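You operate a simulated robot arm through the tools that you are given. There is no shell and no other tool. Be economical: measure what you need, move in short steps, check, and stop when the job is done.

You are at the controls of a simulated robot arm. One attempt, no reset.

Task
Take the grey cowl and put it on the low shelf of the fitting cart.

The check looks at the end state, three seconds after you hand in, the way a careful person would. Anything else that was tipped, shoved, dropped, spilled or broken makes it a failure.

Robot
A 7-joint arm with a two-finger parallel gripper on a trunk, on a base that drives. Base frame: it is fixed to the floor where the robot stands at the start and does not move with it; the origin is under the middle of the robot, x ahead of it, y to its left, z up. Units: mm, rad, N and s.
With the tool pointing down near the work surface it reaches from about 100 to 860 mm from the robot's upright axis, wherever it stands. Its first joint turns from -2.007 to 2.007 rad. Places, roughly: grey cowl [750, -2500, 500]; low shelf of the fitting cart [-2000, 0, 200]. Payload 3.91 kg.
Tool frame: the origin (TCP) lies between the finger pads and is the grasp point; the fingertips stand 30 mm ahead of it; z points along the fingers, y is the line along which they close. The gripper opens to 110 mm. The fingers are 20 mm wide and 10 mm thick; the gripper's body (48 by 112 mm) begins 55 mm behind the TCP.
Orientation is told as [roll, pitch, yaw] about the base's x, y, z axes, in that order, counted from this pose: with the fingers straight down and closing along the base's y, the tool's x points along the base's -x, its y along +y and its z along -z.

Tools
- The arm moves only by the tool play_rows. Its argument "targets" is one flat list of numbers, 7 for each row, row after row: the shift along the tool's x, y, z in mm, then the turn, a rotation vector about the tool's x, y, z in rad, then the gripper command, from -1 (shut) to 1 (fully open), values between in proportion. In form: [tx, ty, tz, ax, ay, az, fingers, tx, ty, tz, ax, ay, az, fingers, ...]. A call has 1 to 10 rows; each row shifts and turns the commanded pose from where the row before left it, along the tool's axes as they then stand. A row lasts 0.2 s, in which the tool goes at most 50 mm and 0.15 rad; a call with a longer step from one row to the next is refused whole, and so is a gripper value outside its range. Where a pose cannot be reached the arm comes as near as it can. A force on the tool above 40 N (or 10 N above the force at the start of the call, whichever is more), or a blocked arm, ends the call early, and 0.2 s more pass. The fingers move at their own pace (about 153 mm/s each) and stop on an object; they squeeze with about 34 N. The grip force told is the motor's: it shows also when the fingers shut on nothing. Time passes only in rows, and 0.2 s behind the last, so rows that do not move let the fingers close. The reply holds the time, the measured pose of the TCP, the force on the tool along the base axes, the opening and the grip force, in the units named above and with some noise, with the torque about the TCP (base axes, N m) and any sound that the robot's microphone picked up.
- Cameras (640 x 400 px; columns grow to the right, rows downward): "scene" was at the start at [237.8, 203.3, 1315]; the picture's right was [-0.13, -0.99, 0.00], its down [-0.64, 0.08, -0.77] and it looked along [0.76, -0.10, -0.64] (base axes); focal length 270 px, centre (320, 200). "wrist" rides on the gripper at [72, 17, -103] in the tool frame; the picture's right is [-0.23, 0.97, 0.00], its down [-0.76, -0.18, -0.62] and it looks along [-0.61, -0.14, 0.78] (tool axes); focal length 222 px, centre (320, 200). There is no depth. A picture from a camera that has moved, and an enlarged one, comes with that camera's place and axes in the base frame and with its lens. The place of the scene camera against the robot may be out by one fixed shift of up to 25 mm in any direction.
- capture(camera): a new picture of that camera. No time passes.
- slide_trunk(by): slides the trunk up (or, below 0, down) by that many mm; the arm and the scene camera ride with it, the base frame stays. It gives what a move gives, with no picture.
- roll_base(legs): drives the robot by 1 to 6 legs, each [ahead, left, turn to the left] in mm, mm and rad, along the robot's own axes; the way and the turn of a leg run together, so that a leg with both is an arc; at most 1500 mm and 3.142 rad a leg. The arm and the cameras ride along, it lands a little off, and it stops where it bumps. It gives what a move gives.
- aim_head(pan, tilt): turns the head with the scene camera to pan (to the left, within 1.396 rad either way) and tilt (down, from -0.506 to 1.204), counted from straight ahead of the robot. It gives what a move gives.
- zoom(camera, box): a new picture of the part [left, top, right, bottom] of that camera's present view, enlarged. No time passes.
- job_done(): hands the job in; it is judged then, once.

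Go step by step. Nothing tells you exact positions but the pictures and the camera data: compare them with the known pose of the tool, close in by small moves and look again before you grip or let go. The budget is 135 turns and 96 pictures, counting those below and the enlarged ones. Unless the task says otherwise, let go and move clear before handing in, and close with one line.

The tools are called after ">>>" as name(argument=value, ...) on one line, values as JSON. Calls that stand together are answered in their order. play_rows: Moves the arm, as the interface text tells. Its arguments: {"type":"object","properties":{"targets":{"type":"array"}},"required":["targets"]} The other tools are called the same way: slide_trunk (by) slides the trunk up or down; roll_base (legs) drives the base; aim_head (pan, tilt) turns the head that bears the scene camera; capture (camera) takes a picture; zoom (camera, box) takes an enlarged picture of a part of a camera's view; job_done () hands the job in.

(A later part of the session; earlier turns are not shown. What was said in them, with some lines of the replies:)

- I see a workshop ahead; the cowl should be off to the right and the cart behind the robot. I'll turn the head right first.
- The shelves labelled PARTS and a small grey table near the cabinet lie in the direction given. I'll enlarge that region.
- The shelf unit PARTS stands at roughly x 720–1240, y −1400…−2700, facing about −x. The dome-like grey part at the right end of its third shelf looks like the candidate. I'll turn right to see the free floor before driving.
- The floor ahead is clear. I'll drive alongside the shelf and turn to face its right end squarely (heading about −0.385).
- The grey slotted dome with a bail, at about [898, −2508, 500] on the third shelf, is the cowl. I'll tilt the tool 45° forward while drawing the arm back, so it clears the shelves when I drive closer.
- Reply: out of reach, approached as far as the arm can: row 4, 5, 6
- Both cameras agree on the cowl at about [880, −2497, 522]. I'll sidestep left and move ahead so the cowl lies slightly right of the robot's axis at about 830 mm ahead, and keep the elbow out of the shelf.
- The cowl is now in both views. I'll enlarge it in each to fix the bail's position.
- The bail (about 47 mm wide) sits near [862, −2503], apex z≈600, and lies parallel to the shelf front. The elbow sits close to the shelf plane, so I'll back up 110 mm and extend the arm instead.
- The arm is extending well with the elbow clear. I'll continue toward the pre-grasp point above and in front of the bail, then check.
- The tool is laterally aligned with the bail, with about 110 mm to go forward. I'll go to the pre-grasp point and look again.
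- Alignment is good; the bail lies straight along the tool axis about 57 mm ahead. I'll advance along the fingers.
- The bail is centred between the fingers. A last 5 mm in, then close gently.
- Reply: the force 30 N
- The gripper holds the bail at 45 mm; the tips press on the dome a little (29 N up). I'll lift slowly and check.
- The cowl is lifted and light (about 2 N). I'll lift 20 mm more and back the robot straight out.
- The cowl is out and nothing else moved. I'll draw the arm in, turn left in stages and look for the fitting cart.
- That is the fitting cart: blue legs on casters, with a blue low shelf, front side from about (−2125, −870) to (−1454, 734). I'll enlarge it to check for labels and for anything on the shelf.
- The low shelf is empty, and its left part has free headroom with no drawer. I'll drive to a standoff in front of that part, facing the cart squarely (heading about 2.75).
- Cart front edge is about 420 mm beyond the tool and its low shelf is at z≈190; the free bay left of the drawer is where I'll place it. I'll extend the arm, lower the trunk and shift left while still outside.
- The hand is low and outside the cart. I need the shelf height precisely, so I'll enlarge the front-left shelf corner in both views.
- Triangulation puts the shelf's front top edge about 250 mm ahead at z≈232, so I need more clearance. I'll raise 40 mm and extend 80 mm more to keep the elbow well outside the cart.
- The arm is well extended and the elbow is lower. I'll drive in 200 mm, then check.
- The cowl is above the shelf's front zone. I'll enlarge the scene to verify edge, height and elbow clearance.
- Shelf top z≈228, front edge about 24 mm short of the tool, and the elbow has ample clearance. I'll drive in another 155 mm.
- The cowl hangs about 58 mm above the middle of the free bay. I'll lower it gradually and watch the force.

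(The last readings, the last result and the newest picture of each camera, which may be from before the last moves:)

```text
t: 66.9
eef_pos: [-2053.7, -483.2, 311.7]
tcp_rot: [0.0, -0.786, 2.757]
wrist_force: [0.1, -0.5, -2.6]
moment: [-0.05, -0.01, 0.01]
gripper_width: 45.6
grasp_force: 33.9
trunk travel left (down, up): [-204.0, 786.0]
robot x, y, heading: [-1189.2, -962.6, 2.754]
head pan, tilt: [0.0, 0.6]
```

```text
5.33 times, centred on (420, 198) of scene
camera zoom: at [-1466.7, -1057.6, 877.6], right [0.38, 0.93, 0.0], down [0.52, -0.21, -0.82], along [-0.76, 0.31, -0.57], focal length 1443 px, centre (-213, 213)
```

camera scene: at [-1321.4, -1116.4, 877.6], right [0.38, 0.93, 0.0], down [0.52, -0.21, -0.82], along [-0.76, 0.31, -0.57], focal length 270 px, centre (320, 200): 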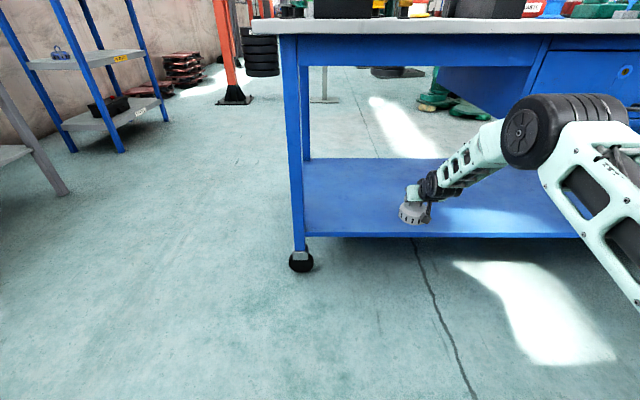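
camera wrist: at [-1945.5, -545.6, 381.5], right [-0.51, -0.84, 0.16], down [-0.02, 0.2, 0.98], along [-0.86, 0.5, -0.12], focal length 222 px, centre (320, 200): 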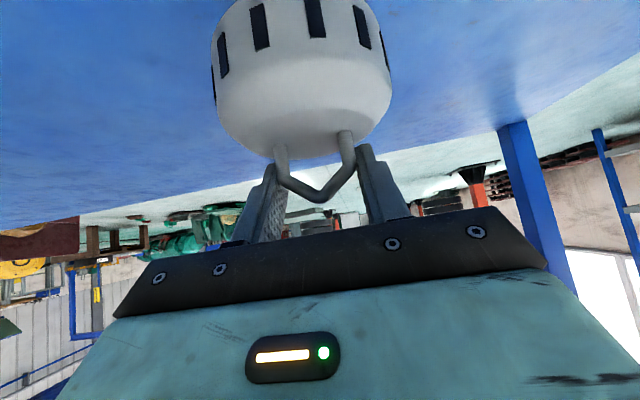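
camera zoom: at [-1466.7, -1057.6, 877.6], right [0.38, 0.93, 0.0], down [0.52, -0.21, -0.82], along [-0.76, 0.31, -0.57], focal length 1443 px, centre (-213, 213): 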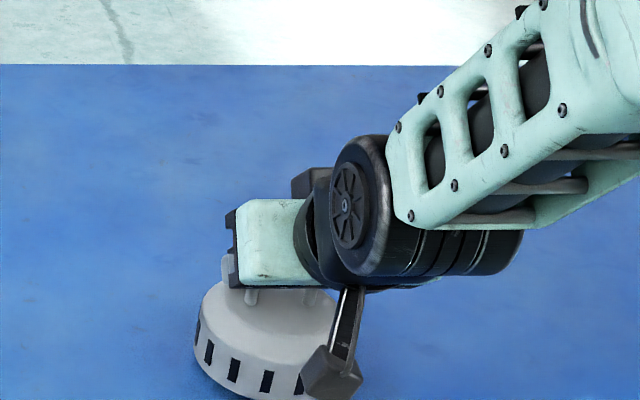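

>>> play_rows(targets=[2.1, 0, 2.1, 0, 0, 0, -1, 2.1, 0, 2.1, 0, 0, 0, -1, 1.4, 0, 1.4, 0, 0, 0, -1])

>>> zoom(camera="scene", box=[360, 180, 480, 255])

```text
t: 67.7
eef_pos: [-2055.1, -483.2, 302.6]
tcp_rot: [0.001, -0.786, 2.757]
wrist_force: [1.8, 0.8, -1.6]
moment: [-0.01, 0.0, 0.01]
gripper_width: 45.6
grasp_force: 34.1
trunk travel left (down, up): [-204.0, 786.0]
robot x, y, heading: [-1184.7, -964.1, 2.754]
head pan, tilt: [0.0, 0.6]
```

```text
5.33 times, centred on (420, 218) of scene
camera zoom: at [-1466.7, -1057.6, 877.6], right [0.38, 0.93, 0.0], down [0.52, -0.21, -0.82], along [-0.76, 0.31, -0.57], focal length 1443 px, centre (-213, 107)
```

zoom: 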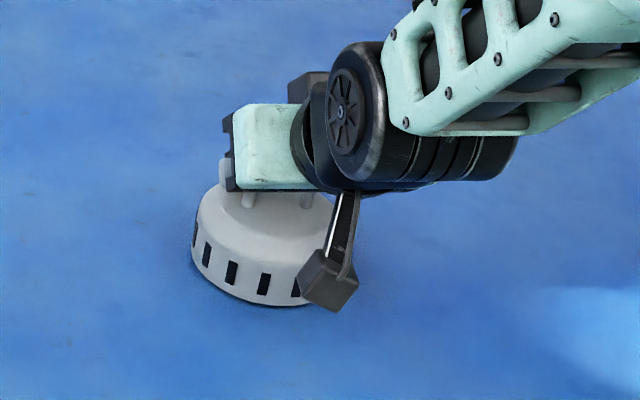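

It looks very near the surface. I'll take small steps until the force shows contact.

>>> play_rows(targets=[1.1, 0, 1.1, 0, 0, 0, -1, 1.1, 0, 1.1, 0, 0, 0, -1])

```text
t: 68.3
eef_pos: [-2054.6, -483.6, 300.4]
tcp_rot: [0.001, -0.786, 2.755]
wrist_force: [-0.5, -0.3, -1.9]
moment: [0.03, 0.02, -0.01]
gripper_width: 45.4
grasp_force: 33.9
trunk travel left (down, up): [-204.0, 786.0]
robot x, y, heading: [-1189.7, -962.3, 2.757]
head pan, tilt: [0.0, 0.6]
```

>>> play_rows(targets=[1.4, 0, 1.4, 0, 0, 0, -1, 1.4, 0, 1.4, 0, 0, 0, -1])

>>> play_rows(targets=[1.1, 0, 1.1, 0, 0, 0, -1, 0, 0, 0, 0, 0, 0, -1])

>>> zoom(camera="scene", box=[380, 195, 460, 245])

```text
t: 68.9
eef_pos: [-2055.6, -482.3, 299.1]
tcp_rot: [-0.001, -0.789, 2.757]
wrist_force: [3.0, -1.7, 8.6]
moment: [0.2, 0.14, -0.06]
gripper_width: 45.7
grasp_force: 33.9
trunk travel left (down, up): [-204.0, 786.0]
robot x, y, heading: [-1182.7, -966.0, 2.761]
head pan, tilt: [0.0, 0.6]
```

```text
t: 69.5
eef_pos: [-2056.4, -481.8, 299.7]
tcp_rot: [0.001, -0.791, 2.755]
wrist_force: [6.1, -1.3, 21.9]
moment: [0.2, 0.08, 0.0]
gripper_width: 45.5
grasp_force: 33.8
trunk travel left (down, up): [-204.0, 786.0]
robot x, y, heading: [-1187.6, -963.8, 2.753]
head pan, tilt: [0.0, 0.6]
```

```text
8.00 times, centred on (420, 220) of scene
camera zoom: at [-1465.9, -1058.0, 878.1], right [0.38, 0.93, 0.0], down [0.52, -0.21, -0.83], along [-0.77, 0.31, -0.56], focal length 2164 px, centre (-480, 40)
```

zoom: 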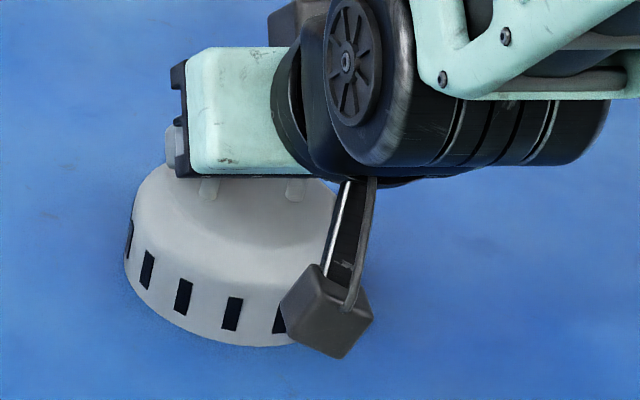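

The cowl stands on the shelf (22 N contact). I'll relieve the pressure and open the fingers.

>>> play_rows(targets=[-1.1, 0, -1.1, 0, 0, 0, -1, 0, 0, 0, 0, 0, 0, -0.1, 0, 0, 0, 0, 0, 0, 0.2, 0, 0, 0, 0, 0, 0, 1, 0, 0, 0, 0, 0, 0, 1])

>>> capture(camera="wrist")

```text
t: 70.7
eef_pos: [-2056.3, -483.3, 298.8]
tcp_rot: [0.0, -0.788, 2.759]
wrist_force: [-4.1, -4.4, 19.1]
moment: [0.96, -0.03, 0.27]
gripper_width: 106.7
grasp_force: 0.1
trunk travel left (down, up): [-204.0, 786.0]
robot x, y, heading: [-1186.2, -961.0, 2.754]
head pan, tilt: [0.0, 0.6]
```

```text
52 pictures are left
camera wrist: at [-1946.4, -546.2, 321.7], right [-0.51, -0.84, 0.16], down [-0.02, 0.2, 0.98], along [-0.86, 0.5, -0.12], focal length 222 px, centre (320, 200)
```

wrist: 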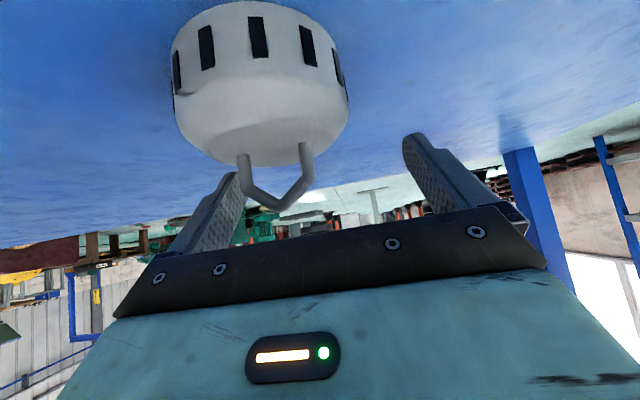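

On opening, a fingertip dragged the cowl slightly sideways and still rests on it. I'll withdraw gently along the tool axis and check.

>>> play_rows(targets=[-2, 0, -2, 0, 0, 0, 1, -2, 0, -2, 0, 0, 0, 1, 0, 0, -4, 0, 0, 0, 1])

>>> capture(camera="wrist")

```text
t: 71.5
eef_pos: [-2051.0, -483.2, 303.6]
tcp_rot: [0.0, -0.782, 2.755]
wrist_force: [-0.6, -0.2, 0.6]
moment: [0.03, 0.02, -0.03]
gripper_width: 109.9
grasp_force: 0.1
trunk travel left (down, up): [-204.0, 786.0]
robot x, y, heading: [-1185.7, -963.3, 2.757]
head pan, tilt: [0.0, 0.6]
```

```text
51 pictures are left
camera wrist: at [-1941.7, -546.6, 327.5], right [-0.52, -0.84, 0.16], down [-0.03, 0.2, 0.98], along [-0.86, 0.5, -0.13], focal length 222 px, centre (320, 200)
```

wrist: 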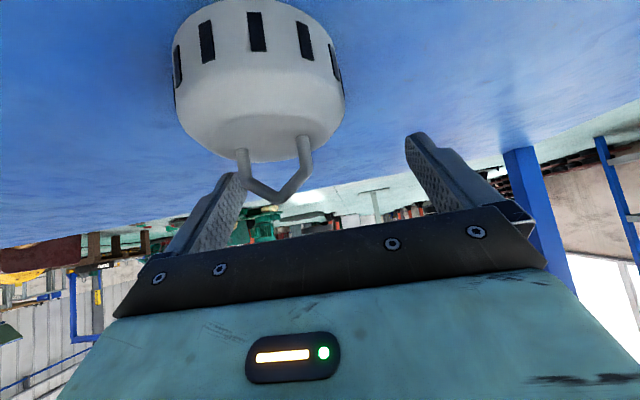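

The force is gone and the cowl stands upright. I'll withdraw along the fingers.

>>> play_rows(targets=[0, 0, -15, 0, 0, 0, 1, 0, 0, -25, 0, 0, 0, 1, 0, 0, -25, 0, 0, 0, 1, 0, 0, -20, 0, 0, 0, 1])

>>> capture(camera="wrist")

>>> roll_base(legs=[[-450, 0, 0]])

>>> capture(camera="scene")

```text
t: 72.5
eef_pos: [-1995.9, -506.3, 365.5]
tcp_rot: [0.0, -0.785, 2.756]
wrist_force: [0.5, -0.7, -0.3]
moment: [-0.01, -0.01, 0.01]
gripper_width: 110.1
grasp_force: 0.1
trunk travel left (down, up): [-204.0, 786.0]
robot x, y, heading: [-1191.6, -963.4, 2.759]
head pan, tilt: [0.0, 0.6]
```

```text
50 pictures are left
camera wrist: at [-1887.5, -568.9, 388.9], right [-0.51, -0.84, 0.16], down [-0.02, 0.2, 0.98], along [-0.86, 0.5, -0.12], focal length 222 px, centre (320, 200)
```

wrist: 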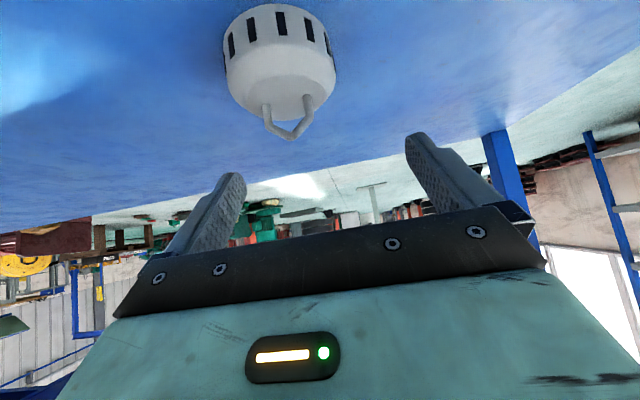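

```text
t: 75.2
eef_pos: [-1580.8, -679.2, 365.1]
tcp_rot: [0.0, -0.786, 2.761]
wrist_force: [0.3, 0.0, -0.2]
moment: [0.0, 0.0, 0.01]
gripper_width: 110.1
grasp_force: 0.0
trunk travel left (down, up): [-204.0, 786.0]
robot x, y, heading: [-769.6, -1133.8, 2.763]
head pan, tilt: [0.0, 0.6]
```

```text
49 pictures are left
camera scene: at [-1048.1, -1227.5, 877.6], right [0.37, 0.93, 0.0], down [0.52, -0.21, -0.83], along [-0.77, 0.31, -0.56], focal length 270 px, centre (320, 200)
```

scene: 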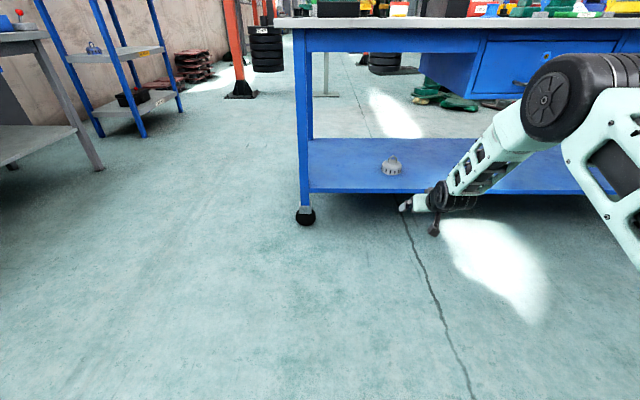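

The cowl stands upright on the low shelf of the FITTING cart, the arm is clear and nothing else was disturbed. I'll hand in.

>>> job_done()

```text
The job is handed in.
```

The grey cowl is standing upright on the low shelf of the fitting cart. A fingertip dragged it slightly sideways as I let go, but it is well clear of the shelf edges. The arm is clear, and I saw nothing else disturbed.
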